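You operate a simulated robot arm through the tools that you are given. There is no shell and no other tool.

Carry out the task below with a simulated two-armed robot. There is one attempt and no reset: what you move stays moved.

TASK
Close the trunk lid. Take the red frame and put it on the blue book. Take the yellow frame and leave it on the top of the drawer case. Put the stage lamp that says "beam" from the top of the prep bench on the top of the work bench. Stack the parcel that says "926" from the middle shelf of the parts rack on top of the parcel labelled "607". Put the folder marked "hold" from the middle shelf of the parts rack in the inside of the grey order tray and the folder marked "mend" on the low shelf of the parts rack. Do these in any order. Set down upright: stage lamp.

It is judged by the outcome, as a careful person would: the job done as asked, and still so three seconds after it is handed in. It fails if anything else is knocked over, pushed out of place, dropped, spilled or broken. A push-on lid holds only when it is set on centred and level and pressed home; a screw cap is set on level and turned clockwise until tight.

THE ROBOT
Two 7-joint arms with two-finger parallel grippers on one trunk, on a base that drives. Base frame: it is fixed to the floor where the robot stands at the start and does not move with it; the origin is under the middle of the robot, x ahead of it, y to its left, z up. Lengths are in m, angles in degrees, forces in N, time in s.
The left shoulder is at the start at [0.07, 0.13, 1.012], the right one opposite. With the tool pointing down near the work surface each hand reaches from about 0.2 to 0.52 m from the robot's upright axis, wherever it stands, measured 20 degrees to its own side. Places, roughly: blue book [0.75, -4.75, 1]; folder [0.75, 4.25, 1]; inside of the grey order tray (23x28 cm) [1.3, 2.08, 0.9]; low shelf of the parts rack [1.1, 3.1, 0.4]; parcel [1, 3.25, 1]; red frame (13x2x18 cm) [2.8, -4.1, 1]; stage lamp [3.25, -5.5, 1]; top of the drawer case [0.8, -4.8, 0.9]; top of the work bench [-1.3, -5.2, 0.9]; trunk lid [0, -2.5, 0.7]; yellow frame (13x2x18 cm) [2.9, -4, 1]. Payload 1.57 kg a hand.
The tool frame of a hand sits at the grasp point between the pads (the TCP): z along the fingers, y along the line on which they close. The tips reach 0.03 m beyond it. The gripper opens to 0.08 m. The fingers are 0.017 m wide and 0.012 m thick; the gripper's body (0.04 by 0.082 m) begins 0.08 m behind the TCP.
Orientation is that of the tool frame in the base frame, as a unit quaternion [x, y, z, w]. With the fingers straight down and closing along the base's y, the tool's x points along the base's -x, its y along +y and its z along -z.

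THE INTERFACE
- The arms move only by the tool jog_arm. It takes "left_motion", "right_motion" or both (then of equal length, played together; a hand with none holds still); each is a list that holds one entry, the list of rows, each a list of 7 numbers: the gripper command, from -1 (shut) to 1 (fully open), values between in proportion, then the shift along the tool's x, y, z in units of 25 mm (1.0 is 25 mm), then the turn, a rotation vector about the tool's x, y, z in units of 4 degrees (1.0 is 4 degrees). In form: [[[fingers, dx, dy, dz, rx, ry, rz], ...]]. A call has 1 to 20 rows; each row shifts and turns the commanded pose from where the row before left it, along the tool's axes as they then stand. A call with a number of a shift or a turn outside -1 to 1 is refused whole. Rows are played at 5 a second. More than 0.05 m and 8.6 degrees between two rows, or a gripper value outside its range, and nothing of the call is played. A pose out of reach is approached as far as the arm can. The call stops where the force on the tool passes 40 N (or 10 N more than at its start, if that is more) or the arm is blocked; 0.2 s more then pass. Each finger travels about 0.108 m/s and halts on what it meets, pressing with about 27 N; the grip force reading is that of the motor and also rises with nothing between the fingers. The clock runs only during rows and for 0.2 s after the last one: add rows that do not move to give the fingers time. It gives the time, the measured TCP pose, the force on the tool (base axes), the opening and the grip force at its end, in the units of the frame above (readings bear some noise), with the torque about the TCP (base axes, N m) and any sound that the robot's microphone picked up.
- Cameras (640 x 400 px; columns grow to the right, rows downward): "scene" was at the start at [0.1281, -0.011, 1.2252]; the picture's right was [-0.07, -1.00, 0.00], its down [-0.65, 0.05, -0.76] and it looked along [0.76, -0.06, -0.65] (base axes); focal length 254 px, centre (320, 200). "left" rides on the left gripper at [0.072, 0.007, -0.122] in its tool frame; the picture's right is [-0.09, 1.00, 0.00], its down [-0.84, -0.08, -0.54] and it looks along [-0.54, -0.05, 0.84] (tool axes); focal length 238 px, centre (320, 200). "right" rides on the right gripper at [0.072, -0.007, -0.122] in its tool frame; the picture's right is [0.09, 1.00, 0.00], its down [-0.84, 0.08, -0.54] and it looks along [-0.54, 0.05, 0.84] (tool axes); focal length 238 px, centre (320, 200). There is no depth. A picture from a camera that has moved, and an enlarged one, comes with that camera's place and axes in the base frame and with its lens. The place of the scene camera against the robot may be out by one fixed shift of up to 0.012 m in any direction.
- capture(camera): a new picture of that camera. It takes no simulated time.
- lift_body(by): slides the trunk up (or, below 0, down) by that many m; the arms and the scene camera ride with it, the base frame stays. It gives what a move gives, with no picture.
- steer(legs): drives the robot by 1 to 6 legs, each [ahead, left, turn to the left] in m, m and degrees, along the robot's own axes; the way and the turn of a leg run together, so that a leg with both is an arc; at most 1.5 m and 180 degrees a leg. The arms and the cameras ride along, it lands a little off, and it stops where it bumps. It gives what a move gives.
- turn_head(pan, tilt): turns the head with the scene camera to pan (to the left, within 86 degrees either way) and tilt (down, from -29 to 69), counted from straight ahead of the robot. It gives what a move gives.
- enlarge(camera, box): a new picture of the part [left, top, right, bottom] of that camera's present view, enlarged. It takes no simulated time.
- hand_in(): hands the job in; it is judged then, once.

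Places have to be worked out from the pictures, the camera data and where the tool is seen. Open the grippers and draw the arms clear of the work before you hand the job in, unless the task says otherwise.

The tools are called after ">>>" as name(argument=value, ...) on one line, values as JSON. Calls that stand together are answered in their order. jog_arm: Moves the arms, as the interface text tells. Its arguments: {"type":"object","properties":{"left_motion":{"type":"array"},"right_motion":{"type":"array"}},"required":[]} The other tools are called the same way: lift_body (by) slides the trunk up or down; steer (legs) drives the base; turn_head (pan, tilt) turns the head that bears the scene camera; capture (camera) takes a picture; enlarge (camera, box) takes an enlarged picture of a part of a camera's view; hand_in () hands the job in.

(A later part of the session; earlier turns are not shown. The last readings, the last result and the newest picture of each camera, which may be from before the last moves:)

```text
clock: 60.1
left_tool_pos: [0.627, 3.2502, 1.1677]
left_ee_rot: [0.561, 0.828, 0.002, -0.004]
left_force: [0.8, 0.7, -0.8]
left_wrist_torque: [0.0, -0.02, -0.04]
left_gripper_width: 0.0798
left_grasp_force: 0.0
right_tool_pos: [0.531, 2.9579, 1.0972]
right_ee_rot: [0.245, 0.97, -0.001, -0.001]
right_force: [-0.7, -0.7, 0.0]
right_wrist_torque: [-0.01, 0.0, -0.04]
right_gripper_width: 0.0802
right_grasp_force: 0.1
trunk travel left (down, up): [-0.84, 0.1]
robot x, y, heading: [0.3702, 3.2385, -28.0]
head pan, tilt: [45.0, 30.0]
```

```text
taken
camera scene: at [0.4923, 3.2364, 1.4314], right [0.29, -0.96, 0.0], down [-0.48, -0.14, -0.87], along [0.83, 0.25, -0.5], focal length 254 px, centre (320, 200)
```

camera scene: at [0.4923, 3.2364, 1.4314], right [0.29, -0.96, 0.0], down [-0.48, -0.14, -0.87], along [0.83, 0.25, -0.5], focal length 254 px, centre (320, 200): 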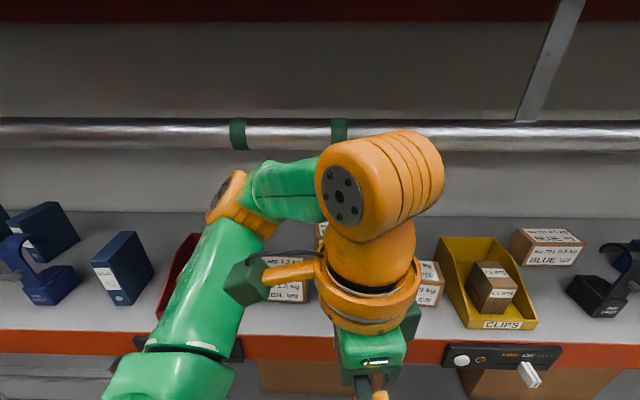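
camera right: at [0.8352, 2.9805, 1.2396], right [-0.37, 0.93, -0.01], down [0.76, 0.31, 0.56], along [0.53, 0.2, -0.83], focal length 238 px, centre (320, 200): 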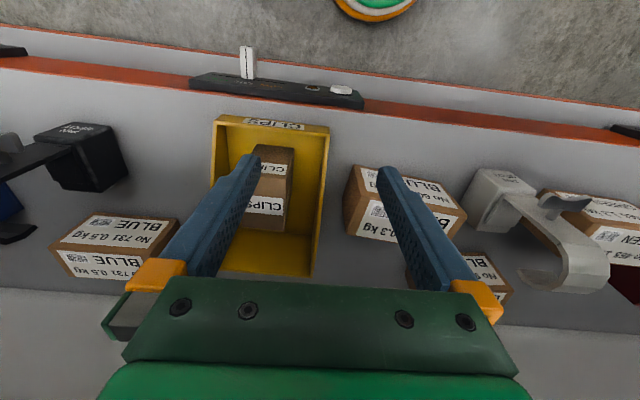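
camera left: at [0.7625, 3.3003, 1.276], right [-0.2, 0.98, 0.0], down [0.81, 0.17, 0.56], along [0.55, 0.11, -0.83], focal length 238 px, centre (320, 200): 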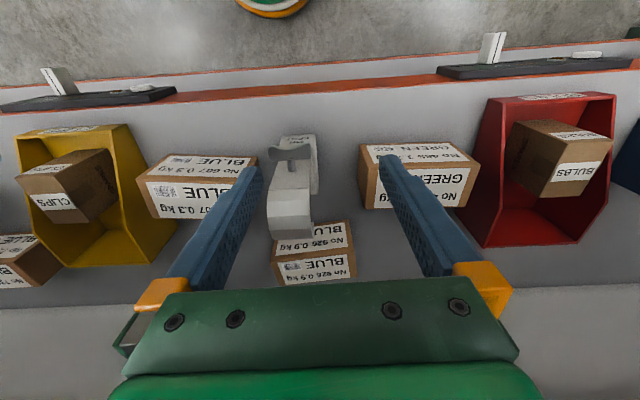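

Hand yaw is right (fingers close along heading ~22°, matching parcel 926). I lower the hand to z≈1.01 in front of the shelf, so it can pass beneath the pipe.

>>> jog_arm(left_motion=[[[1, 0.3, 0.3, 0.9, 0, 0, 0], [1, 0.3, 0.3, 0.9, 0, 0, 0], [1, 0.3, 0.3, 0.9, 0, 0, 0], [1, 0.3, 0.3, 0.9, 0, 0, 0], [1, 0.3, 0.3, 0.9, 0, 0, 0], [1, 0.3, 0.3, 0.9, 0, 0, 0], [1, 0.3, 0.3, 0.9, 0, 0, 0], [1, 0, 0, 0, 0, 0, 0]]])

>>> capture(camera="scene")

>>> capture(camera="left")

```text
clock: 61.9
left_tool_pos: [0.6758, 3.31, 1.0182]
left_ee_rot: [0.561, 0.828, 0.003, -0.006]
left_force: [0.4, -1.3, 0.5]
left_wrist_torque: [0.04, 0.01, 0.0]
left_gripper_width: 0.0799
left_grasp_force: 0.0
left hand out of reach, approached as far as the arm can: row 5, 6, 7
right_tool_pos: [0.5307, 2.957, 1.0968]
right_ee_rot: [0.244, 0.97, -0.001, 0.0]
right_force: [-0.1, -0.2, 0.0]
right_wrist_torque: [-0.01, -0.01, 0.0]
right_gripper_width: 0.0801
right_grasp_force: 0.1
trunk travel left (down, up): [-0.84, 0.1]
robot x, y, heading: [0.3692, 3.2391, -28.3]
head pan, tilt: [45.0, 30.0]
```

```text
taken
camera scene: at [0.4922, 3.2363, 1.4314], right [0.29, -0.96, 0.0], down [-0.48, -0.14, -0.87], along [0.83, 0.25, -0.5], focal length 254 px, centre (320, 200)
```

scene: 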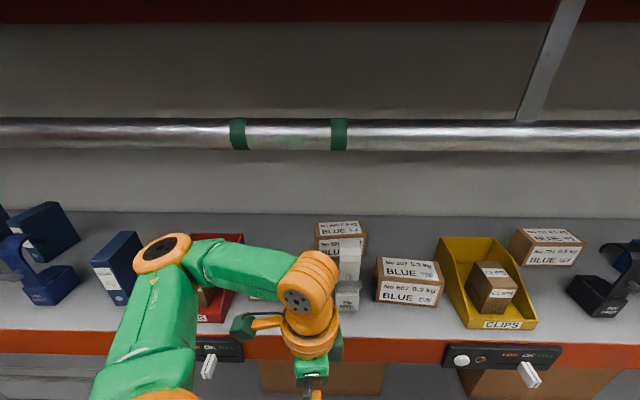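

```text
taken
camera left: at [0.6561, 3.3766, 1.1401], right [0.96, 0.28, 0.0], down [0.24, -0.81, 0.53], along [0.15, -0.51, -0.85], focal length 238 px, centre (320, 200)
```

left: 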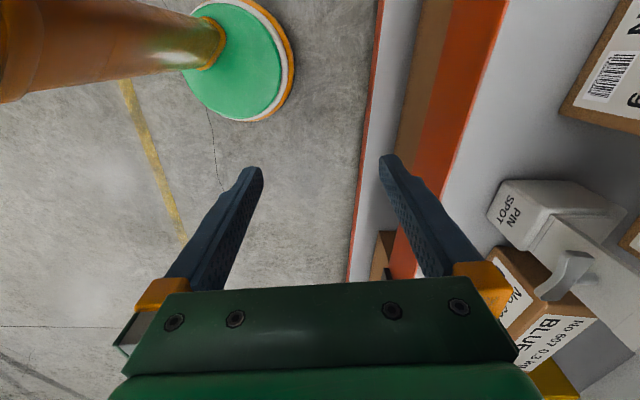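

The wrist view shows my base is a low round disc of ~0.215 m radius, so I can stand very near the rack. Now I extend the left hand forward over the shelf's front edge, left of the lamp, below the pipe.

>>> jog_arm(left_motion=[[[1, 0.11, 0.86, 0, 0, 0, 0], [1, 0.11, 0.86, 0, 0, 0, 0], [1, 0.11, 0.86, 0, 0, 0, 0], [1, 0.11, 0.86, 0, 0, 0, 0], [1, 0.11, 0.86, 0, 0, 0, 0], [1, 0.11, 0.86, 0, 0, 0, 0], [1, 0.11, 0.86, 0, 0, 0, 0], [1, 0.11, 0.86, 0, 0, 0, 0], [1, 0.11, 0.86, 0, 0, 0, 0], [1, 0, 0, 0, 0, 0, 0]]])

>>> capture(camera="scene")

>>> capture(camera="left")

```text
clock: 64.1
left_tool_pos: [0.843, 3.4023, 1.0173]
left_ee_rot: [0.561, 0.828, 0.002, -0.006]
left_force: [-3.1, -2.7, -0.7]
left_wrist_torque: [-0.08, 0.05, -0.1]
left_gripper_width: 0.0767
left_grasp_force: 0.1
right_tool_pos: [0.5296, 2.9558, 1.0974]
right_ee_rot: [0.245, 0.97, 0.0, 0.0]
right_force: [0.1, -0.3, 0.6]
right_wrist_torque: [0.01, 0.02, -0.01]
right_gripper_width: 0.0799
right_grasp_force: 0.0
trunk travel left (down, up): [-0.84, 0.1]
robot x, y, heading: [0.3685, 3.234, -28.3]
head pan, tilt: [45.0, 30.0]
```

```text
taken
camera scene: at [0.4908, 3.2349, 1.4315], right [0.29, -0.96, 0.0], down [-0.48, -0.14, -0.87], along [0.83, 0.25, -0.5], focal length 254 px, centre (320, 200)
```

scene: 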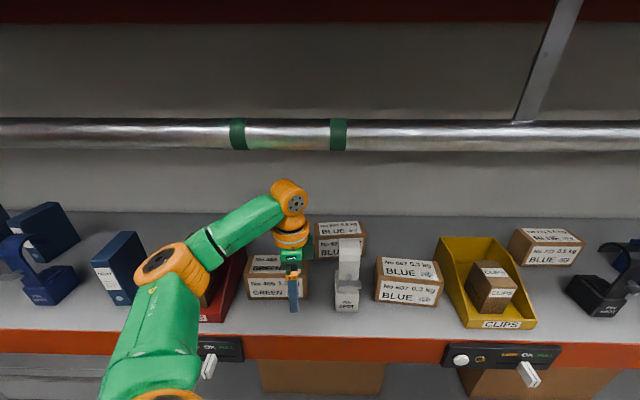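

```text
taken
camera left: at [0.824, 3.4701, 1.1394], right [0.96, 0.28, 0.0], down [0.24, -0.81, 0.53], along [0.15, -0.51, -0.85], focal length 238 px, centre (320, 200)
```

left: 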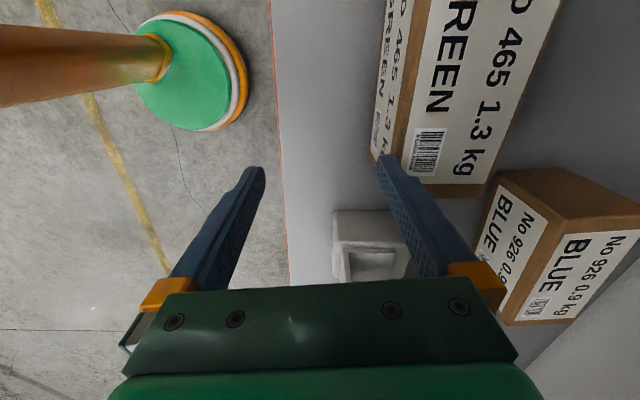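

The opening dropped to 0.0767 with a 4 N push: the far finger touches parcel 465's front face, so that parcel is taller than I assumed. I pull back 3 cm at once.

>>> jog_arm(left_motion=[[[1, 0, -0.6, 0, 0, 0, 0], [1, 0, -0.6, 0, 0, 0, 0], [1, 0, 0, 0, 0, 0, 0]]])

>>> capture(camera="left")

>>> enlarge(camera="scene", box=[200, 170, 460, 350])

```text
clock: 64.9
left_tool_pos: [0.8172, 3.3931, 1.017]
left_ee_rot: [0.56, 0.828, 0.003, -0.005]
left_force: [-0.1, 0.0, 0.2]
left_wrist_torque: [0.04, 0.0, 0.02]
left_gripper_width: 0.0799
left_grasp_force: 0.0
right_tool_pos: [0.531, 2.9571, 1.0967]
right_ee_rot: [0.244, 0.97, 0.0, 0.0]
right_force: [-0.1, 0.0, 0.4]
right_wrist_torque: [0.01, -0.01, 0.01]
right_gripper_width: 0.08
right_grasp_force: 0.1
trunk travel left (down, up): [-0.84, 0.1]
robot x, y, heading: [0.3677, 3.2391, -28.2]
head pan, tilt: [45.0, 30.0]
```

```text
taken
camera left: at [0.7968, 3.4607, 1.1405], right [0.96, 0.29, 0.0], down [0.24, -0.81, 0.53], along [0.15, -0.51, -0.85], focal length 238 px, centre (320, 200)
```

left: 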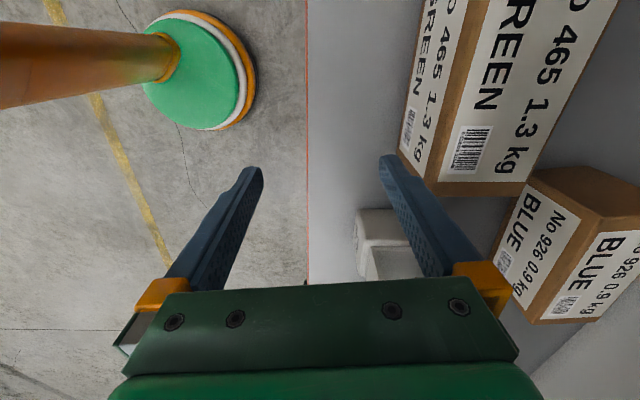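

```text
2.22 times, centred on (330, 260) of scene
camera zoom: at [0.4926, 3.2364, 1.4314], right [0.29, -0.96, 0.0], down [-0.48, -0.14, -0.87], along [0.83, 0.25, -0.5], focal length 564 px, centre (298, 67)
```

zoom: 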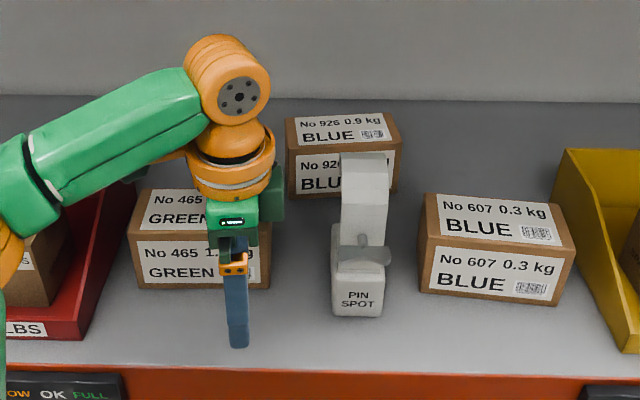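

Wrist geometry and triangulation suggest the shelf is higher than 0.868. I measure it by touch: lower the far finger slowly toward the bare shelf front.

>>> jog_arm(left_motion=[[[1, 0, 0, 1, 0, 0, 0], [1, 0, 0, 1, 0, 0, 0], [1, 0, 0, 0.6, 0, 0, 0], [1, 0, 0, 0.2, 0, 0, 0], [1, 0, 0, 0.2, 0, 0, 0], [1, 0, 0, 0.2, 0, 0, 0], [1, 0, 0, 0, 0, 0, 0]]])

```text
clock: 66.5
left_tool_pos: [0.8185, 3.3931, 0.9379]
left_ee_rot: [0.56, 0.829, 0.002, -0.005]
left_force: [-0.1, -0.6, 0.0]
left_wrist_torque: [0.0, -0.02, -0.02]
left_gripper_width: 0.0801
left_grasp_force: 0.0
right_tool_pos: [0.5312, 2.9555, 1.0968]
right_ee_rot: [0.244, 0.97, -0.001, 0.0]
right_force: [0.3, -0.1, -0.2]
right_wrist_torque: [0.02, 0.03, 0.05]
right_gripper_width: 0.0799
right_grasp_force: 0.0
trunk travel left (down, up): [-0.84, 0.1]
robot x, y, heading: [0.3693, 3.2399, -28.1]
head pan, tilt: [45.0, 30.0]
```

No contact yet at tip z≈0.908. I continue in small steps.

>>> jog_arm(left_motion=[[[1, 0, 0, 0.16, 0, 0, 0], [1, 0, 0, 0.16, 0, 0, 0], [1, 0, 0, 0, 0, 0, 0]]])

>>> jog_arm(left_motion=[[[1, 0, 0, 0.16, 0, 0, 0], [1, 0, 0, 0.16, 0, 0, 0], [1, 0, 0, 0, 0, 0, 0]]])

>>> jog_arm(left_motion=[[[1, 0, 0, 0.16, 0, 0, 0], [1, 0, 0, 0.16, 0, 0, 0], [1, 0, 0, 0, 0, 0, 0]]])

```text
clock: 67.3
left_tool_pos: [0.8179, 3.394, 0.9299]
left_ee_rot: [0.56, 0.829, 0.003, -0.004]
left_force: [1.9, 1.0, 5.3]
left_wrist_torque: [0.06, -0.29, 0.06]
left_gripper_width: 0.0802
left_grasp_force: 0.0
right_tool_pos: [0.5303, 2.9566, 1.0972]
right_ee_rot: [0.244, 0.97, 0.0, -0.001]
right_force: [-0.6, 0.8, -0.1]
right_wrist_torque: [0.03, -0.02, -0.01]
right_gripper_width: 0.0799
right_grasp_force: 0.1
trunk travel left (down, up): [-0.84, 0.1]
robot x, y, heading: [0.3662, 3.2394, -28.2]
head pan, tilt: [45.0, 30.0]
```

```text
clock: 67.8
left_tool_pos: [0.8164, 3.3944, 0.9289]
left_ee_rot: [0.559, 0.829, 0.007, 0.004]
left_force: [-3.2, 1.3, 17.5]
left_wrist_torque: [0.26, -0.57, -0.01]
left_gripper_width: 0.0785
left_grasp_force: 0.1
right_tool_pos: [0.527, 2.9568, 1.0987]
right_ee_rot: [0.244, 0.97, 0.0, 0.003]
right_force: [-0.6, -0.4, -0.1]
right_wrist_torque: [0.01, 0.01, -0.02]
right_gripper_width: 0.08
right_grasp_force: 0.0
trunk travel left (down, up): [-0.84, 0.1]
robot x, y, heading: [0.3693, 3.2383, -28.3]
head pan, tilt: [45.0, 30.0]
stopped in row 2 (left hand): the force on the tool passed its limit at 44 N (the readings are from after the stop); the commanded pose is now the measured one
```

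```text
clock: 68.3
left_tool_pos: [0.819, 3.3944, 0.9286]
left_ee_rot: [0.558, 0.83, 0.012, 0.009]
left_force: [-5.9, -1.3, 24.7]
left_wrist_torque: [0.4, -0.73, -0.02]
left_gripper_width: 0.0761
left_grasp_force: 0.0
right_tool_pos: [0.5237, 2.9555, 1.0976]
right_ee_rot: [0.244, 0.97, 0.0, 0.002]
right_force: [0.8, 0.9, 0.1]
right_wrist_torque: [0.03, 0.0, 0.02]
right_gripper_width: 0.08
right_grasp_force: 0.2
trunk travel left (down, up): [-0.84, 0.1]
robot x, y, heading: [0.3658, 3.2401, -28.1]
head pan, tilt: [45.0, 30.0]
stopped in row 2 (left hand): the force on the tool passed its limit at 46 N (the readings are from after the stop); the commanded pose is now the measured one
```

Shelf surface confirmed at z = 0.900. So parcels' tops are at ~0.985, parcel 926's centre at rack coordinates n≈1.92, s≈2.956. I raise the hand to TCP z≈1.04 and shift it right a little to pass between lamp and parcel 465.

>>> jog_arm(left_motion=[[[1, 0, 0, -0.6, 0, 0, 0], [1, 0, 0, -0.8, 0, 0, 0], [1, 0, 0, -0.8, 0, 0, 0], [1, 0, 0, -0.8, 0, 0, 0], [1, -0.6, 0, -0.8, 0, 0, 0], [1, -0.6, 0, -0.6, 0, 0, 0], [1, -0.6, 0, 0, 0, 0, 0], [1, 0, 0, 0, 0, 0, 0]]])

>>> capture(camera="left")

```text
clock: 70.1
left_tool_pos: [0.838, 3.3521, 1.0341]
left_ee_rot: [0.559, 0.829, 0.008, 0.004]
left_force: [0.1, 1.2, 0.0]
left_wrist_torque: [0.0, 0.01, -0.02]
left_gripper_width: 0.0799
left_grasp_force: 0.1
right_tool_pos: [0.5305, 2.9578, 1.0967]
right_ee_rot: [0.245, 0.97, -0.001, 0.0]
right_force: [0.7, -0.4, 0.5]
right_wrist_torque: [-0.01, -0.01, 0.02]
right_gripper_width: 0.0799
right_grasp_force: 0.1
trunk travel left (down, up): [-0.84, 0.1]
robot x, y, heading: [0.3672, 3.2396, -28.3]
head pan, tilt: [45.0, 30.0]
```

```text
taken
camera left: at [0.815, 3.4201, 1.1557], right [0.96, 0.29, 0.02], down [0.23, -0.81, 0.54], along [0.17, -0.51, -0.84], focal length 238 px, centre (320, 200)
```

left: 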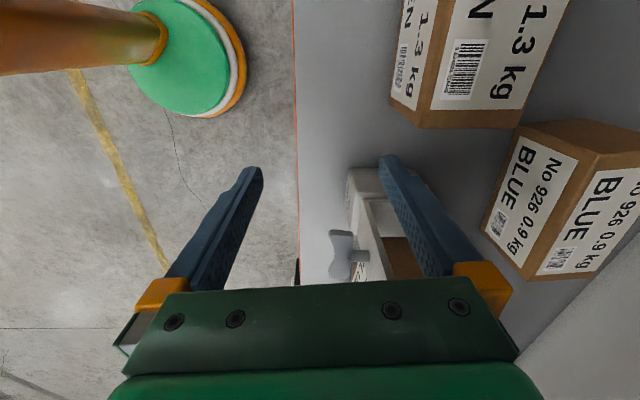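

Wrist-camera geometry puts the shelf front at n≈1.653 and 926's front-top edge at n≈1.907, s≈2.955. The hand is centred in the gap (s≈3.02) so I drive half-way straight in and check.

>>> steer(legs=[[0.087, 0.082, 0]])

>>> capture(camera="left")

>>> capture(camera="scene")

```text
clock: 71.3
left_tool_pos: [0.9498, 3.3819, 1.0358]
left_ee_rot: [0.559, 0.829, 0.009, 0.006]
left_force: [-0.7, 0.9, -0.2]
left_wrist_torque: [-0.02, -0.04, -0.01]
left_gripper_width: 0.0799
left_grasp_force: 0.1
right_tool_pos: [0.6428, 2.9855, 1.0976]
right_ee_rot: [0.245, 0.97, 0.0, 0.001]
right_force: [-0.6, -0.6, -0.2]
right_wrist_torque: [0.02, 0.01, -0.01]
right_gripper_width: 0.0799
right_grasp_force: 0.1
trunk travel left (down, up): [-0.84, 0.1]
robot x, y, heading: [0.4834, 3.2673, -28.2]
head pan, tilt: [45.0, 30.0]
```

```text
taken
camera left: at [0.926, 3.4489, 1.1571], right [0.96, 0.29, 0.02], down [0.23, -0.81, 0.54], along [0.17, -0.51, -0.84], focal length 238 px, centre (320, 200)
```

left: 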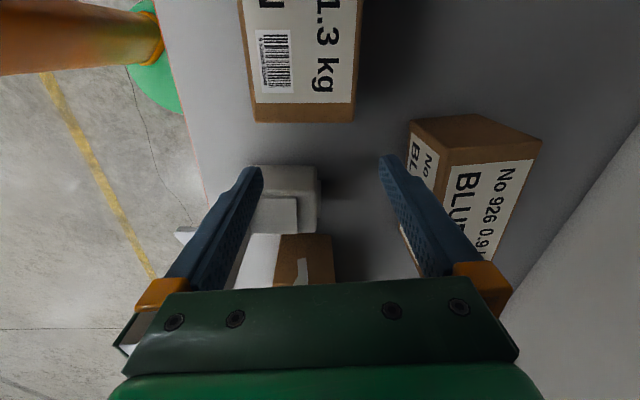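

```text
taken
camera scene: at [0.6026, 3.2651, 1.4318], right [0.29, -0.96, 0.0], down [-0.48, -0.14, -0.87], along [0.83, 0.25, -0.5], focal length 254 px, centre (320, 200)
```

scene: 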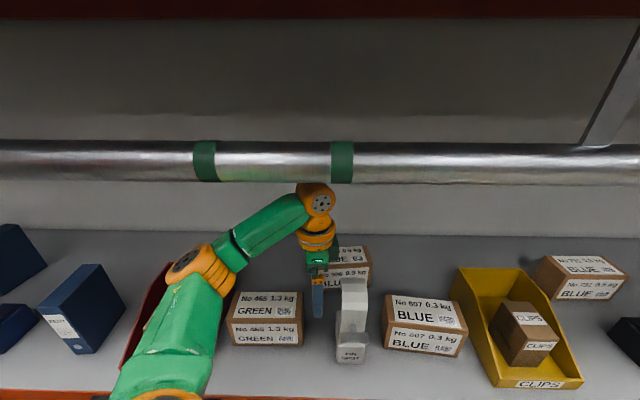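

Clear so far: the hand is between lamp and 465 and below the pipe. I drive the remaining 0.12 m.

>>> steer(legs=[[0.085, 0.08, 0]])

>>> capture(camera="left")

>>> capture(camera="scene")

```text
clock: 72.6
left_tool_pos: [1.0629, 3.4139, 1.035]
left_ee_rot: [0.559, 0.829, 0.01, 0.005]
left_force: [-0.4, 0.8, 0.3]
left_wrist_torque: [-0.04, 0.01, 0.01]
left_gripper_width: 0.0798
left_grasp_force: 0.1
right_tool_pos: [0.7557, 3.0181, 1.098]
right_ee_rot: [0.244, 0.97, 0.0, 0.002]
right_force: [0.1, -1.2, 0.0]
right_wrist_torque: [0.05, -0.04, 0.0]
right_gripper_width: 0.0799
right_grasp_force: 0.1
trunk travel left (down, up): [-0.84, 0.1]
robot x, y, heading: [0.5919, 3.3008, -28.1]
head pan, tilt: [45.0, 30.0]
```

```text
taken
camera left: at [1.0382, 3.4811, 1.1572], right [0.96, 0.29, 0.02], down [0.23, -0.81, 0.54], along [0.17, -0.51, -0.84], focal length 238 px, centre (320, 200)
```

left: 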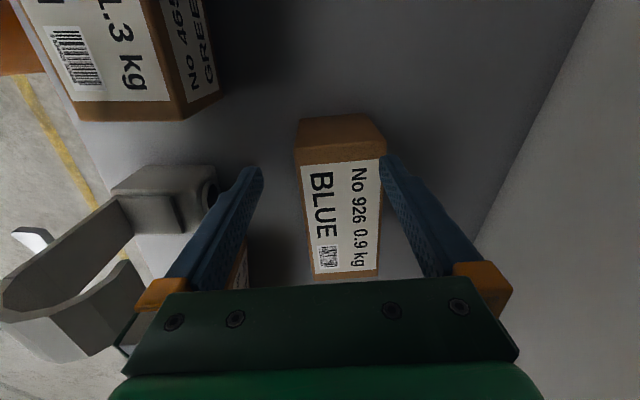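

```text
taken
camera scene: at [0.715, 3.297, 1.4318], right [0.29, -0.96, 0.0], down [-0.48, -0.14, -0.87], along [0.83, 0.25, -0.5], focal length 254 px, centre (320, 200)
```

scene: 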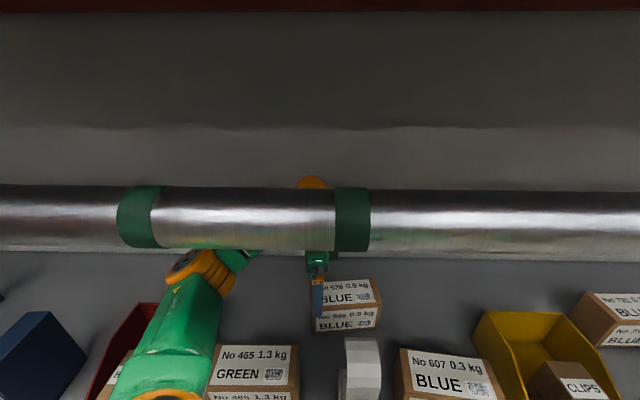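

The parcel 926 is almost under the hand: from the wrist view its centre is at n≈1.934, s≈2.952, axis ~22°, depth ~7.1 cm. I shift the hand 7.2 cm right and 1.5 cm forward above it, correcting the 1° tilt.

>>> jog_arm(left_motion=[[[1, -0.72, 0.15, 0, 0.1, 0, 0], [1, -0.72, 0.15, 0, 0.1, 0, 0], [1, -0.72, 0.15, 0, 0.1, 0, 0], [1, -0.72, 0.15, 0, 0, 0, 0], [1, 0, 0, 0, 0, 0, 0]]])

>>> capture(camera="left")

```text
clock: 73.8
left_tool_pos: [1.1048, 3.3532, 1.0326]
left_ee_rot: [0.558, 0.83, 0.001, -0.001]
left_force: [0.0, -0.1, 0.0]
left_wrist_torque: [0.01, 0.01, 0.01]
left_gripper_width: 0.08
left_grasp_force: 0.1
right_tool_pos: [0.7588, 3.0181, 1.0976]
right_ee_rot: [0.244, 0.97, -0.001, 0.0]
right_force: [0.8, -0.3, 0.4]
right_wrist_torque: [0.02, 0.02, 0.01]
right_gripper_width: 0.0801
right_grasp_force: 0.1
trunk travel left (down, up): [-0.84, 0.1]
robot x, y, heading: [0.5983, 3.3017, -28.0]
head pan, tilt: [45.0, 30.0]
```

```text
taken
camera left: at [1.0848, 3.4217, 1.1553], right [0.96, 0.29, 0.0], down [0.24, -0.81, 0.54], along [0.16, -0.52, -0.84], focal length 238 px, centre (320, 200)
```

left: 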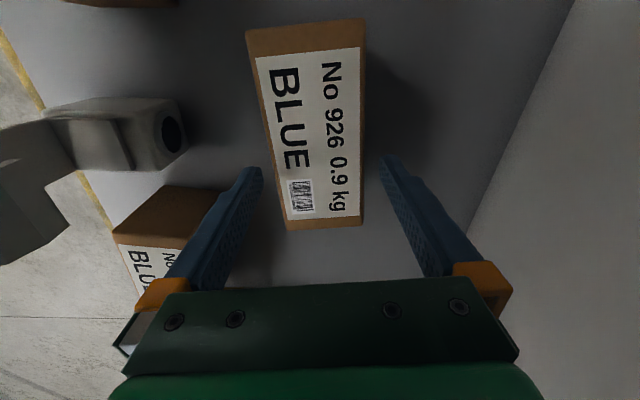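

The hand is centred over 926 within a millimetre or two and aligned in yaw. I lower 8.8 cm so the fingers straddle the parcel front and back.

>>> jog_arm(left_motion=[[[1, 0.2, 0, 0.5, 0, 0, 0], [1, 0, 0, 0.5, 0, 0, 0], [1, 0, 0, 0.5, 0, 0, 0], [1, 0, 0, 0.5, 0, 0, 0], [1, 0, 0, 0.5, 0, 0, 0], [1, 0, 0, 0.5, 0, 0, 0], [1, 0, 0, 0.5, 0, 0, 0], [1, 0, 0, 0, 0, 0, 0]]])

>>> capture(camera="left")

```text
clock: 75.6
left_tool_pos: [1.1028, 3.358, 0.9464]
left_ee_rot: [0.559, 0.829, 0.0, -0.001]
left_force: [0.7, 0.2, -0.6]
left_wrist_torque: [0.03, -0.01, 0.04]
left_gripper_width: 0.0797
left_grasp_force: 0.1
right_tool_pos: [0.7571, 3.0186, 1.0981]
right_ee_rot: [0.244, 0.97, -0.001, -0.001]
right_force: [0.1, 0.2, -0.6]
right_wrist_torque: [0.01, -0.01, 0.01]
right_gripper_width: 0.0799
right_grasp_force: 0.2
trunk travel left (down, up): [-0.84, 0.1]
robot x, y, heading: [0.5935, 3.2997, -28.2]
head pan, tilt: [45.0, 30.0]
```

```text
taken
camera left: at [1.0824, 3.426, 1.0686], right [0.96, 0.29, 0.0], down [0.24, -0.8, 0.54], along [0.16, -0.52, -0.84], focal length 238 px, centre (320, 200)
```

left: 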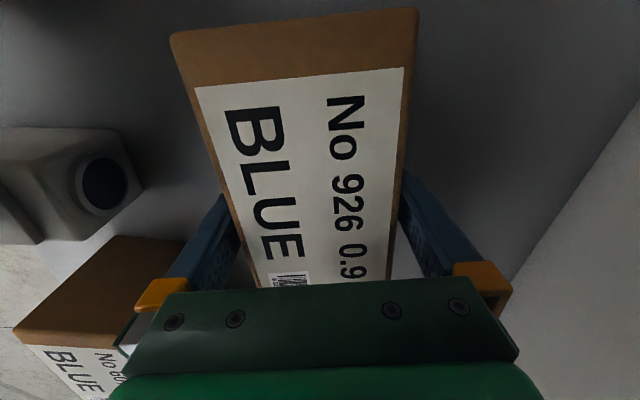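

The fingers straddle the parcel with no contact force. I close the gripper.

>>> jog_arm(left_motion=[[[0.8, 0, 0, 0, 0, 0, 0], [0.6, 0, 0, 0, 0, 0, 0], [0, 0, 0, 0, 0, 0, 0], [-1, 0, 0, 0, 0, 0, 0], [-1, 0, 0, 0, 0, 0, 0], [-1, 0, 0, 0, 0, 0, 0]]])

```text
clock: 77.0
left_tool_pos: [1.1024, 3.3573, 0.9467]
left_ee_rot: [0.559, 0.83, -0.001, -0.001]
left_force: [-2.6, -1.9, -0.2]
left_wrist_torque: [-0.19, -0.23, -0.14]
left_gripper_width: 0.0702
left_grasp_force: 27.1
right_tool_pos: [0.7588, 3.0178, 1.0963]
right_ee_rot: [0.244, 0.97, -0.002, 0.0]
right_force: [1.1, 1.1, -0.2]
right_wrist_torque: [0.01, 0.02, 0.0]
right_gripper_width: 0.08
right_grasp_force: 0.1
trunk travel left (down, up): [-0.84, 0.1]
robot x, y, heading: [0.595, 3.2992, -28.5]
head pan, tilt: [45.0, 30.0]
```

Gripped at 7.0 cm width. I lift straight up ~10.5 cm.

>>> jog_arm(left_motion=[[[-1, 0, 0, -0.3, 0, 0, 0], [-1, 0, 0, -0.5, 0, 0, 0], [-1, 0, 0, -0.7, 0, 0, 0], [-1, 0, 0, -0.7, 0, 0, 0], [-1, 0, 0, -0.7, 0, 0, 0], [-1, 0, 0, -0.7, 0, 0, 0], [-1, 0, 0, -0.6, 0, 0, 0], [-1, 0, 0, 0, 0, 0, 0]]])

>>> capture(camera="left")

>>> capture(camera="scene")

```text
clock: 78.8
left_tool_pos: [1.1072, 3.3582, 1.048]
left_ee_rot: [0.559, 0.829, -0.001, 0.0]
left_force: [-0.1, 0.4, -8.7]
left_wrist_torque: [-0.04, -0.02, -0.02]
left_gripper_width: 0.0699
left_grasp_force: 26.6
right_tool_pos: [0.7603, 3.0183, 1.0979]
right_ee_rot: [0.243, 0.97, -0.002, -0.002]
right_force: [-0.7, 0.0, -0.2]
right_wrist_torque: [0.01, 0.0, 0.0]
right_gripper_width: 0.08
right_grasp_force: 0.2
trunk travel left (down, up): [-0.84, 0.1]
robot x, y, heading: [0.5957, 3.2999, -28.3]
head pan, tilt: [45.0, 30.0]
```

```text
taken
camera left: at [1.0855, 3.4275, 1.1704], right [0.96, 0.29, 0.0], down [0.25, -0.8, 0.54], along [0.15, -0.52, -0.84], focal length 238 px, centre (320, 200)
```

left: 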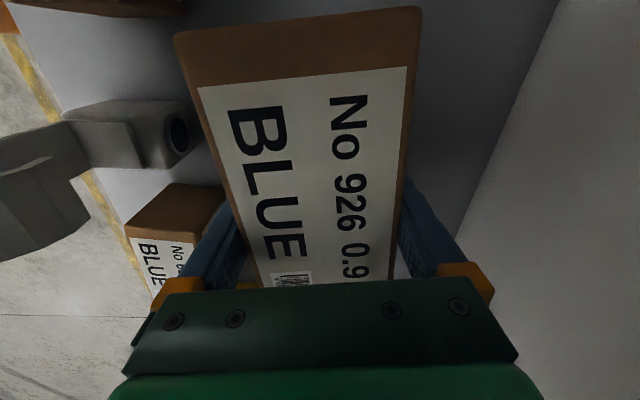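

```text
taken
camera scene: at [0.7222, 3.2985, 1.4311], right [0.29, -0.96, 0.0], down [-0.48, -0.15, -0.86], along [0.83, 0.25, -0.5], focal length 254 px, centre (320, 200)
```

scene: 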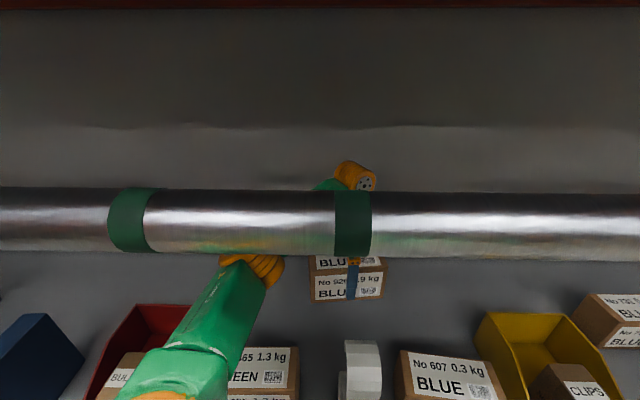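

The parcel is held level (8.7 N load). I tilt the head down to get a fresh fix on parcel 607 before moving over it.

>>> turn_head(pan=30, tilt=50)

>>> capture(camera="scene")

>>> enlarge(camera="scene", box=[220, 120, 420, 245])

```text
clock: 79.6
left_tool_pos: [1.1047, 3.3586, 1.0477]
left_ee_rot: [0.558, 0.83, -0.001, -0.002]
left_force: [0.8, -0.7, -8.5]
left_wrist_torque: [0.0, 0.03, -0.05]
left_gripper_width: 0.07
left_grasp_force: 27.0
right_tool_pos: [0.76, 3.0192, 1.0963]
right_ee_rot: [0.243, 0.97, -0.001, -0.002]
right_force: [0.6, 0.6, 0.0]
right_wrist_torque: [0.01, 0.02, 0.02]
right_gripper_width: 0.0801
right_grasp_force: 0.0
trunk travel left (down, up): [-0.84, 0.1]
robot x, y, heading: [0.5964, 3.2997, -28.4]
head pan, tilt: [30.0, 50.0]
```

```text
taken
camera scene: at [0.7124, 3.2748, 1.4017], right [0.03, -1.0, 0.0], down [-0.77, -0.03, -0.64], along [0.64, 0.02, -0.77], focal length 254 px, centre (320, 200)
```

scene: 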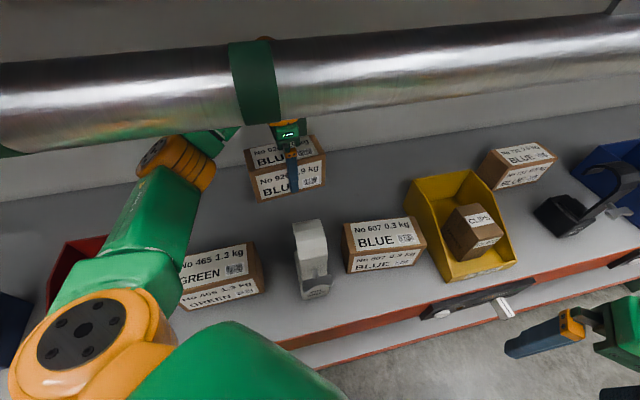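

```text
3.20 times, centred on (320, 182) of scene
camera zoom: at [0.7124, 3.2748, 1.4017], right [0.03, -1.0, 0.0], down [-0.77, -0.03, -0.64], along [0.64, 0.02, -0.77], focal length 811 px, centre (320, 256)
```

zoom: 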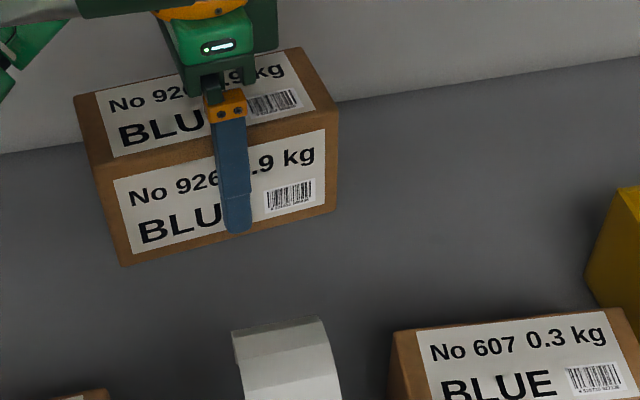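

I zoom on 607 itself to read its corners, and use the finger (known pose) as a check of the scene camera's offset.

>>> enlarge(camera="scene", box=[280, 180, 440, 300])

```text
3.33 times, centred on (360, 240) of scene
camera zoom: at [0.7124, 3.2748, 1.4017], right [0.03, -1.0, 0.0], down [-0.77, -0.03, -0.64], along [0.64, 0.02, -0.77], focal length 845 px, centre (187, 67)
```

zoom: 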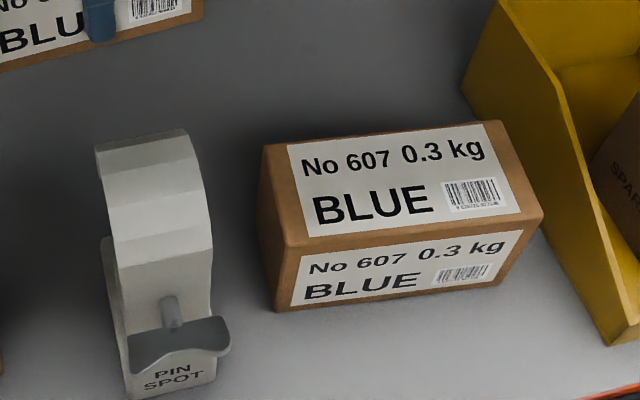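

From this view and the known box in hand I place 607's centre at n≈1.775, s≈2.798, axis ~9°. I slide the base right along the rack ~16 cm (arm over the lamp with ~5 cm clearance, parcel behind it).

>>> steer(legs=[[0.095, -0.13, 0]])

>>> capture(camera="scene")

>>> capture(camera="left")

```text
clock: 81.0
left_tool_pos: [1.1291, 3.2043, 1.0488]
left_ee_rot: [0.558, 0.83, -0.002, -0.001]
left_force: [-0.1, 0.4, -8.5]
left_wrist_torque: [-0.04, -0.01, 0.02]
left_gripper_width: 0.0697
left_grasp_force: 27.3
right_tool_pos: [0.7837, 2.8644, 1.0973]
right_ee_rot: [0.244, 0.97, -0.002, -0.001]
right_force: [0.5, 0.4, 0.5]
right_wrist_torque: [-0.02, 0.02, 0.02]
right_gripper_width: 0.0797
right_grasp_force: 0.2
trunk travel left (down, up): [-0.84, 0.1]
robot x, y, heading: [0.6153, 3.1452, -28.1]
head pan, tilt: [30.0, 50.0]
```

```text
taken
camera scene: at [0.7356, 3.1211, 1.4017], right [0.03, -1.0, 0.0], down [-0.77, -0.03, -0.64], along [0.64, 0.02, -0.77], focal length 254 px, centre (320, 200)
```

scene: 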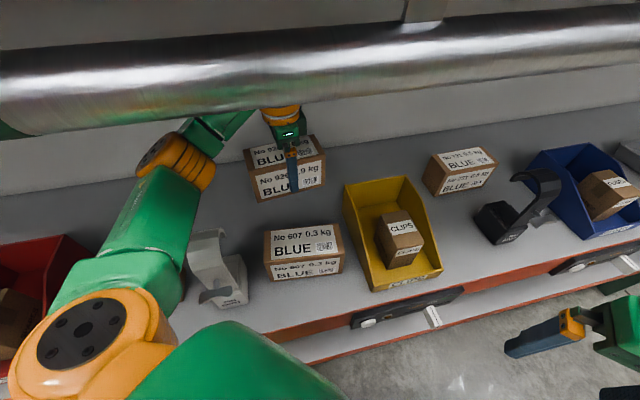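

```text
taken
camera left: at [1.1087, 3.2731, 1.1701], right [0.96, 0.29, 0.0], down [0.25, -0.8, 0.54], along [0.15, -0.52, -0.84], focal length 238 px, centre (320, 200)
```

left: 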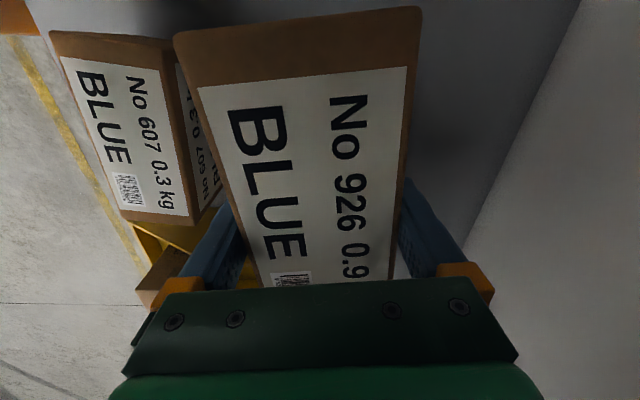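

The wrist camera now gives 607's top centre at n≈1.772, s≈2.799, axis ≈8.5°. I first turn the held parcel 13.5° clockwise to match 607.

>>> jog_arm(left_motion=[[[-1, 0, 0, -0.1, 0, 0, 0.85], [-1, 0, 0, -0.1, 0, 0, 0.85], [-1, 0, 0, 0, 0, 0, 0.85], [-1, 0, 0, 0, 0, 0, 0.85], [-1, 0, 0, 0, 0, 0, 0]]])

>>> steer(legs=[[-0.088, -0.083, 0]])

>>> capture(camera="scene")

>>> capture(camera="left")

```text
clock: 82.2
left_tool_pos: [1.1302, 3.2025, 1.0531]
left_ee_rot: [0.653, 0.757, -0.001, -0.002]
left_force: [0.3, 0.2, -9.3]
left_wrist_torque: [-0.04, 0.0, 0.03]
left_gripper_width: 0.07
left_grasp_force: 27.2
right_tool_pos: [0.7835, 2.8614, 1.0956]
right_ee_rot: [0.243, 0.97, -0.001, -0.001]
right_force: [0.4, -0.7, 0.4]
right_wrist_torque: [-0.01, -0.01, 0.02]
right_gripper_width: 0.08
right_grasp_force: 0.1
trunk travel left (down, up): [-0.84, 0.1]
robot x, y, heading: [0.615, 3.1446, -28.1]
head pan, tilt: [30.0, 50.0]
```

```text
clock: 83.5
left_tool_pos: [1.0149, 3.1696, 1.0513]
left_ee_rot: [0.653, 0.758, -0.002, -0.003]
left_force: [0.8, 0.5, -8.9]
left_wrist_torque: [-0.06, 0.01, -0.02]
left_gripper_width: 0.0695
left_grasp_force: 27.4
right_tool_pos: [0.6695, 2.8301, 1.0958]
right_ee_rot: [0.243, 0.97, -0.002, -0.003]
right_force: [1.0, -0.3, -1.2]
right_wrist_torque: [-0.02, 0.06, 0.01]
right_gripper_width: 0.0801
right_grasp_force: 0.1
trunk travel left (down, up): [-0.84, 0.1]
robot x, y, heading: [0.5, 3.1061, -28.4]
head pan, tilt: [30.0, 50.0]
```

```text
taken
camera scene: at [0.6223, 3.0858, 1.4012], right [0.03, -1.0, 0.0], down [-0.77, -0.02, -0.64], along [0.64, 0.02, -0.77], focal length 254 px, centre (320, 200)
```

scene: 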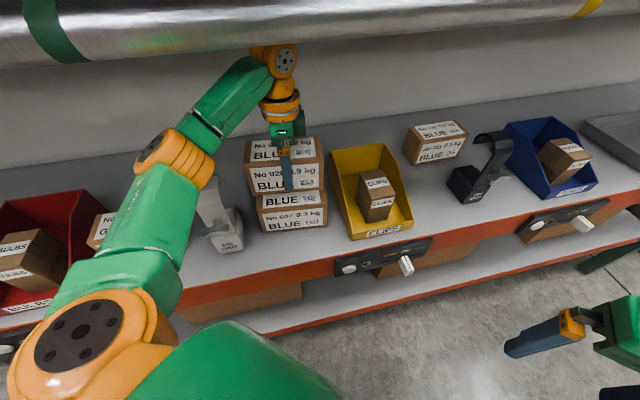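

```text
taken
camera left: at [1.0117, 3.2412, 1.1737], right [1.0, 0.06, -0.01], down [0.05, -0.84, 0.54], along [0.02, -0.54, -0.84], focal length 238 px, centre (320, 200)
```

left: 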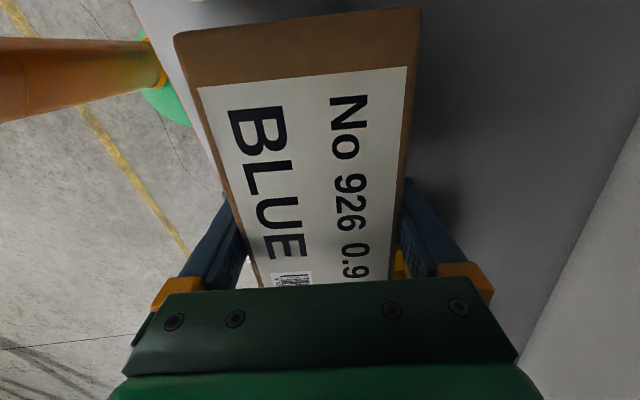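

TCP is at n≈1.801, s≈2.799 and the yaw 8.4° matches. I move 2.8 cm back toward me and check the alignment from the head camera before lowering.

>>> jog_arm(left_motion=[[[-1, -0.04, -0.37, 0, 0, 0, 0], [-1, -0.04, -0.37, 0, 0, 0, 0], [-1, -0.04, -0.37, 0, 0, 0, 0], [-1, 0, 0, 0, 0, 0, 0]]])

>>> enlarge(camera="scene", box=[220, 100, 360, 260])

```text
clock: 84.5
left_tool_pos: [0.9849, 3.162, 1.0542]
left_ee_rot: [0.653, 0.758, -0.001, -0.003]
left_force: [0.3, -0.4, -7.9]
left_wrist_torque: [-0.02, -0.01, -0.02]
left_gripper_width: 0.0699
left_grasp_force: 27.3
right_tool_pos: [0.6652, 2.8287, 1.0974]
right_ee_rot: [0.243, 0.97, 0.0, -0.001]
right_force: [0.0, -0.3, 0.2]
right_wrist_torque: [0.0, 0.01, 0.01]
right_gripper_width: 0.0797
right_grasp_force: 0.1
trunk travel left (down, up): [-0.84, 0.1]
robot x, y, heading: [0.4983, 3.1114, -28.0]
head pan, tilt: [30.0, 50.0]
```

```text
2.50 times, centred on (290, 180) of scene
camera zoom: at [0.6173, 3.0844, 1.4016], right [0.03, -1.0, 0.0], down [-0.77, -0.02, -0.64], along [0.64, 0.02, -0.77], focal length 634 px, centre (395, 250)
```

zoom: 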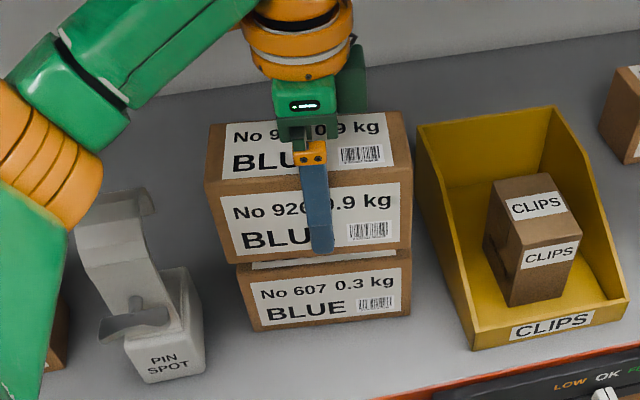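

926's lower edge lines up with 607's upper edge within a few millimetres. I lower in small steps until the load transfers.

>>> jog_arm(left_motion=[[[-1, 0, 0.05, 0.3, 0, 0, 0], [-1, 0, 0, 0.25, 0, 0, 0], [-1, 0, 0, 0.12, 0, 0, 0], [-1, 0, 0, 0, 0, 0, 0]]])

```text
clock: 85.5
left_tool_pos: [0.9867, 3.1616, 1.0374]
left_ee_rot: [0.653, 0.757, -0.001, -0.002]
left_force: [-0.5, -0.3, -8.7]
left_wrist_torque: [-0.04, 0.0, 0.0]
left_gripper_width: 0.0701
left_grasp_force: 27.2
right_tool_pos: [0.6653, 2.8297, 1.0969]
right_ee_rot: [0.243, 0.97, -0.001, -0.001]
right_force: [0.0, -0.4, 0.5]
right_wrist_torque: [-0.01, 0.0, 0.03]
right_gripper_width: 0.08
right_grasp_force: 0.1
trunk travel left (down, up): [-0.84, 0.1]
robot x, y, heading: [0.5032, 3.1106, -28.1]
head pan, tilt: [30.0, 50.0]
```

Still carrying the full load at z=1.037. I lower further by 2 mm steps.

>>> jog_arm(left_motion=[[[-1, 0, 0, 0.1, 0, 0, 0], [-1, 0, 0, 0.1, 0, 0, 0], [-1, 0, 0, 0, 0, 0, 0]]])

```text
clock: 86.3
left_tool_pos: [0.985, 3.1617, 1.0341]
left_ee_rot: [0.652, 0.758, 0.0, 0.0]
left_force: [15.4, 1.3, 26.7]
left_wrist_torque: [0.06, -0.91, -0.04]
left_gripper_width: 0.0698
left_grasp_force: 26.8
right_tool_pos: [0.6639, 2.8275, 1.0971]
right_ee_rot: [0.243, 0.97, 0.0, 0.0]
right_force: [1.0, 0.2, -0.3]
right_wrist_torque: [-0.02, 0.01, 0.02]
right_gripper_width: 0.0802
right_grasp_force: 0.0
trunk travel left (down, up): [-0.84, 0.1]
robot x, y, heading: [0.4996, 3.1117, -28.2]
head pan, tilt: [30.0, 50.0]
```

Contact: the force jumped to +27 N, so the parcel rests on 607 (with ~2 mm over-press). I ease up 1.5 mm before opening.

>>> jog_arm(left_motion=[[[-1, 0, 0, -0.06, 0, 0, 0], [-1, 0, 0, 0, 0, 0, 0]]])

```text
clock: 86.9
left_tool_pos: [0.9852, 3.1618, 1.0332]
left_ee_rot: [0.653, 0.758, -0.001, -0.002]
left_force: [10.3, 0.9, 13.8]
left_wrist_torque: [-0.53, -1.36, 0.2]
left_gripper_width: 0.07
left_grasp_force: 27.3
right_tool_pos: [0.6641, 2.829, 1.097]
right_ee_rot: [0.243, 0.97, 0.0, 0.0]
right_force: [0.2, 0.6, 0.3]
right_wrist_torque: [-0.02, 0.0, 0.0]
right_gripper_width: 0.0803
right_grasp_force: 0.1
trunk travel left (down, up): [-0.84, 0.1]
robot x, y, heading: [0.5, 3.1119, -28.0]
head pan, tilt: [30.0, 50.0]
```

Some side load remains (10 N forward). I relax another millimetre up and forward.

>>> jog_arm(left_motion=[[[-1, 0, 0.05, -0.04, 0, 0, 0], [-1, 0, 0, 0, 0, 0, 0]]])

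```text
clock: 87.5
left_tool_pos: [0.9847, 3.1617, 1.0348]
left_ee_rot: [0.654, 0.757, -0.001, -0.003]
left_force: [0.4, -1.2, -4.3]
left_wrist_torque: [-0.41, -0.22, -0.09]
left_gripper_width: 0.0698
left_grasp_force: 26.5
right_tool_pos: [0.6635, 2.8277, 1.0962]
right_ee_rot: [0.244, 0.97, -0.001, 0.0]
right_force: [0.3, -0.6, 0.2]
right_wrist_torque: [-0.01, 0.0, -0.03]
right_gripper_width: 0.0801
right_grasp_force: 0.0
trunk travel left (down, up): [-0.84, 0.1]
robot x, y, heading: [0.4998, 3.1103, -28.4]
head pan, tilt: [30.0, 50.0]
```

The load is nearly all on 607 now with no side force. I open slowly.

>>> jog_arm(left_motion=[[[0.75, 0, 0, 0, 0, 0, 0], [0.85, 0, 0, 0, 0, 0, 0], [1, 0, 0, 0, 0, 0, 0], [1, 0, 0, 0, 0, 0, 0]]])

>>> enlarge(camera="scene", box=[220, 100, 360, 260])

```text
clock: 88.5
left_tool_pos: [0.9868, 3.1627, 1.0348]
left_ee_rot: [0.653, 0.757, 0.001, -0.001]
left_force: [-0.1, -1.1, 0.3]
left_wrist_torque: [-0.03, 0.01, 0.02]
left_gripper_width: 0.0798
left_grasp_force: 0.1
right_tool_pos: [0.6624, 2.8285, 1.0983]
right_ee_rot: [0.243, 0.97, -0.001, 0.0]
right_force: [0.0, -1.0, -0.7]
right_wrist_torque: [0.02, -0.02, -0.02]
right_gripper_width: 0.0802
right_grasp_force: 0.0
trunk travel left (down, up): [-0.84, 0.1]
robot x, y, heading: [0.4961, 3.1079, -28.4]
head pan, tilt: [30.0, 50.0]
```

```text
2.50 times, centred on (290, 180) of scene
camera zoom: at [0.6149, 3.0843, 1.4019], right [0.03, -1.0, 0.0], down [-0.77, -0.02, -0.64], along [0.64, 0.02, -0.77], focal length 634 px, centre (395, 250)
```

zoom: 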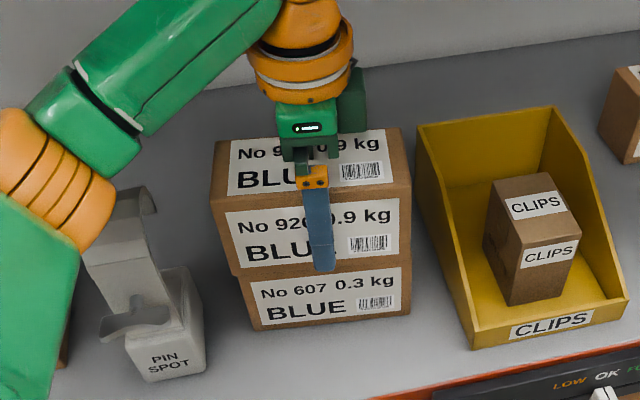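

The stack is neat. Raising the hand would hit the pipe, so I slide the open fingers off sideways to the right (along the parcel's length, over the low yellow bin).

>>> jog_arm(left_motion=[[[1, -0.4, 0, 0, 0, 0, 0], [1, -0.6, 0, 0, 0, 0, 0], [1, -0.8, 0, 0, 0, 0, 0], [1, -0.8, 0, 0, 0, 0, 0], [1, -0.8, 0, 0, 0, 0, 0], [1, -0.8, 0, 0, 0, 0, 0], [1, 0, 0, 0, 0, 0, 0]]])

>>> capture(camera="scene")

>>> capture(camera="left")

```text
clock: 90.1
left_tool_pos: [0.9989, 3.0551, 1.0374]
left_ee_rot: [0.653, 0.757, 0.0, -0.001]
left_force: [0.5, -0.2, -0.6]
left_wrist_torque: [0.0, 0.01, -0.02]
left_gripper_width: 0.0799
left_grasp_force: 0.1
right_tool_pos: [0.6626, 2.8287, 1.0971]
right_ee_rot: [0.244, 0.97, 0.0, 0.0]
right_force: [0.2, 1.4, 0.6]
right_wrist_torque: [0.02, -0.04, 0.0]
right_gripper_width: 0.0799
right_grasp_force: 0.1
trunk travel left (down, up): [-0.84, 0.1]
robot x, y, heading: [0.5013, 3.1077, -28.1]
head pan, tilt: [30.0, 50.0]
```

```text
taken
camera scene: at [0.6149, 3.0845, 1.4019], right [0.03, -1.0, 0.0], down [-0.77, -0.02, -0.64], along [0.64, 0.02, -0.77], focal length 254 px, centre (320, 200)
```

scene: 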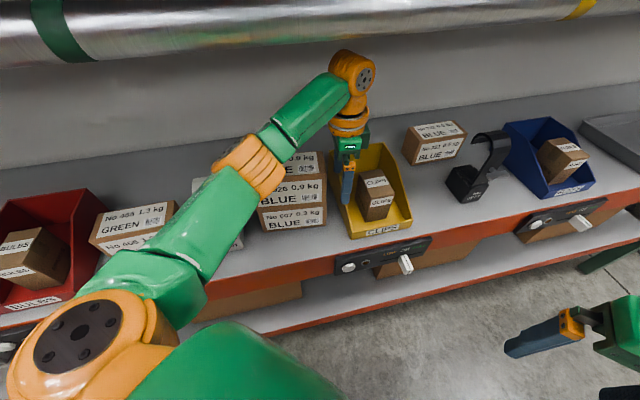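

```text
taken
camera left: at [0.9962, 3.1272, 1.1577], right [1.0, 0.06, 0.0], down [0.05, -0.84, 0.54], along [0.03, -0.54, -0.84], focal length 238 px, centre (320, 200)
```

left: 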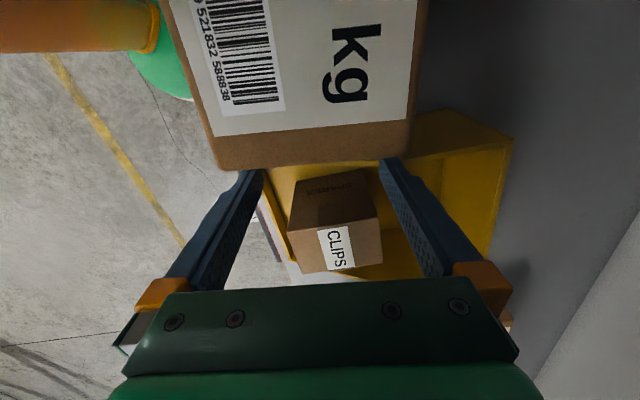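

The fingers are past the stack's end. I back the robot straight away from the rack 0.28 m, the hand passing under the pipe.

>>> steer(legs=[[-0.2, -0.19, 0]])

>>> turn_head(pan=45, tilt=30)

>>> capture(camera="scene")

```text
clock: 92.0
left_tool_pos: [0.7323, 2.9819, 1.0348]
left_ee_rot: [0.653, 0.758, -0.001, -0.002]
left_force: [0.3, 0.5, 0.6]
left_wrist_torque: [-0.01, 0.02, 0.03]
left_gripper_width: 0.0801
left_grasp_force: 0.0
right_tool_pos: [0.3969, 2.7552, 1.0972]
right_ee_rot: [0.244, 0.97, -0.001, -0.001]
right_force: [0.0, 0.5, -0.2]
right_wrist_torque: [-0.01, 0.02, 0.01]
right_gripper_width: 0.0801
right_grasp_force: 0.1
trunk travel left (down, up): [-0.84, 0.1]
robot x, y, heading: [0.2312, 3.0362, -28.1]
head pan, tilt: [30.0, 50.0]
```

```text
clock: 92.8
left_tool_pos: [0.7303, 2.9824, 1.0363]
left_ee_rot: [0.653, 0.757, 0.0, -0.002]
left_force: [0.5, -0.8, 0.2]
left_wrist_torque: [0.0, -0.01, -0.03]
left_gripper_width: 0.08
left_grasp_force: 0.1
right_tool_pos: [0.3934, 2.7546, 1.0972]
right_ee_rot: [0.244, 0.97, -0.001, 0.0]
right_force: [0.2, 0.1, -0.3]
right_wrist_torque: [0.0, 0.0, -0.03]
right_gripper_width: 0.08
right_grasp_force: 0.1
trunk travel left (down, up): [-0.84, 0.1]
robot x, y, heading: [0.2333, 3.0374, -28.0]
head pan, tilt: [45.0, 30.0]
```

```text
taken
camera scene: at [0.3547, 3.0332, 1.4314], right [0.29, -0.96, 0.0], down [-0.48, -0.14, -0.87], along [0.83, 0.25, -0.5], focal length 254 px, centre (320, 200)
```

scene: 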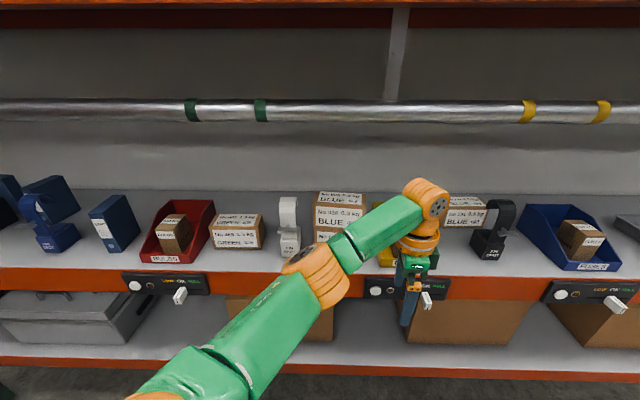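

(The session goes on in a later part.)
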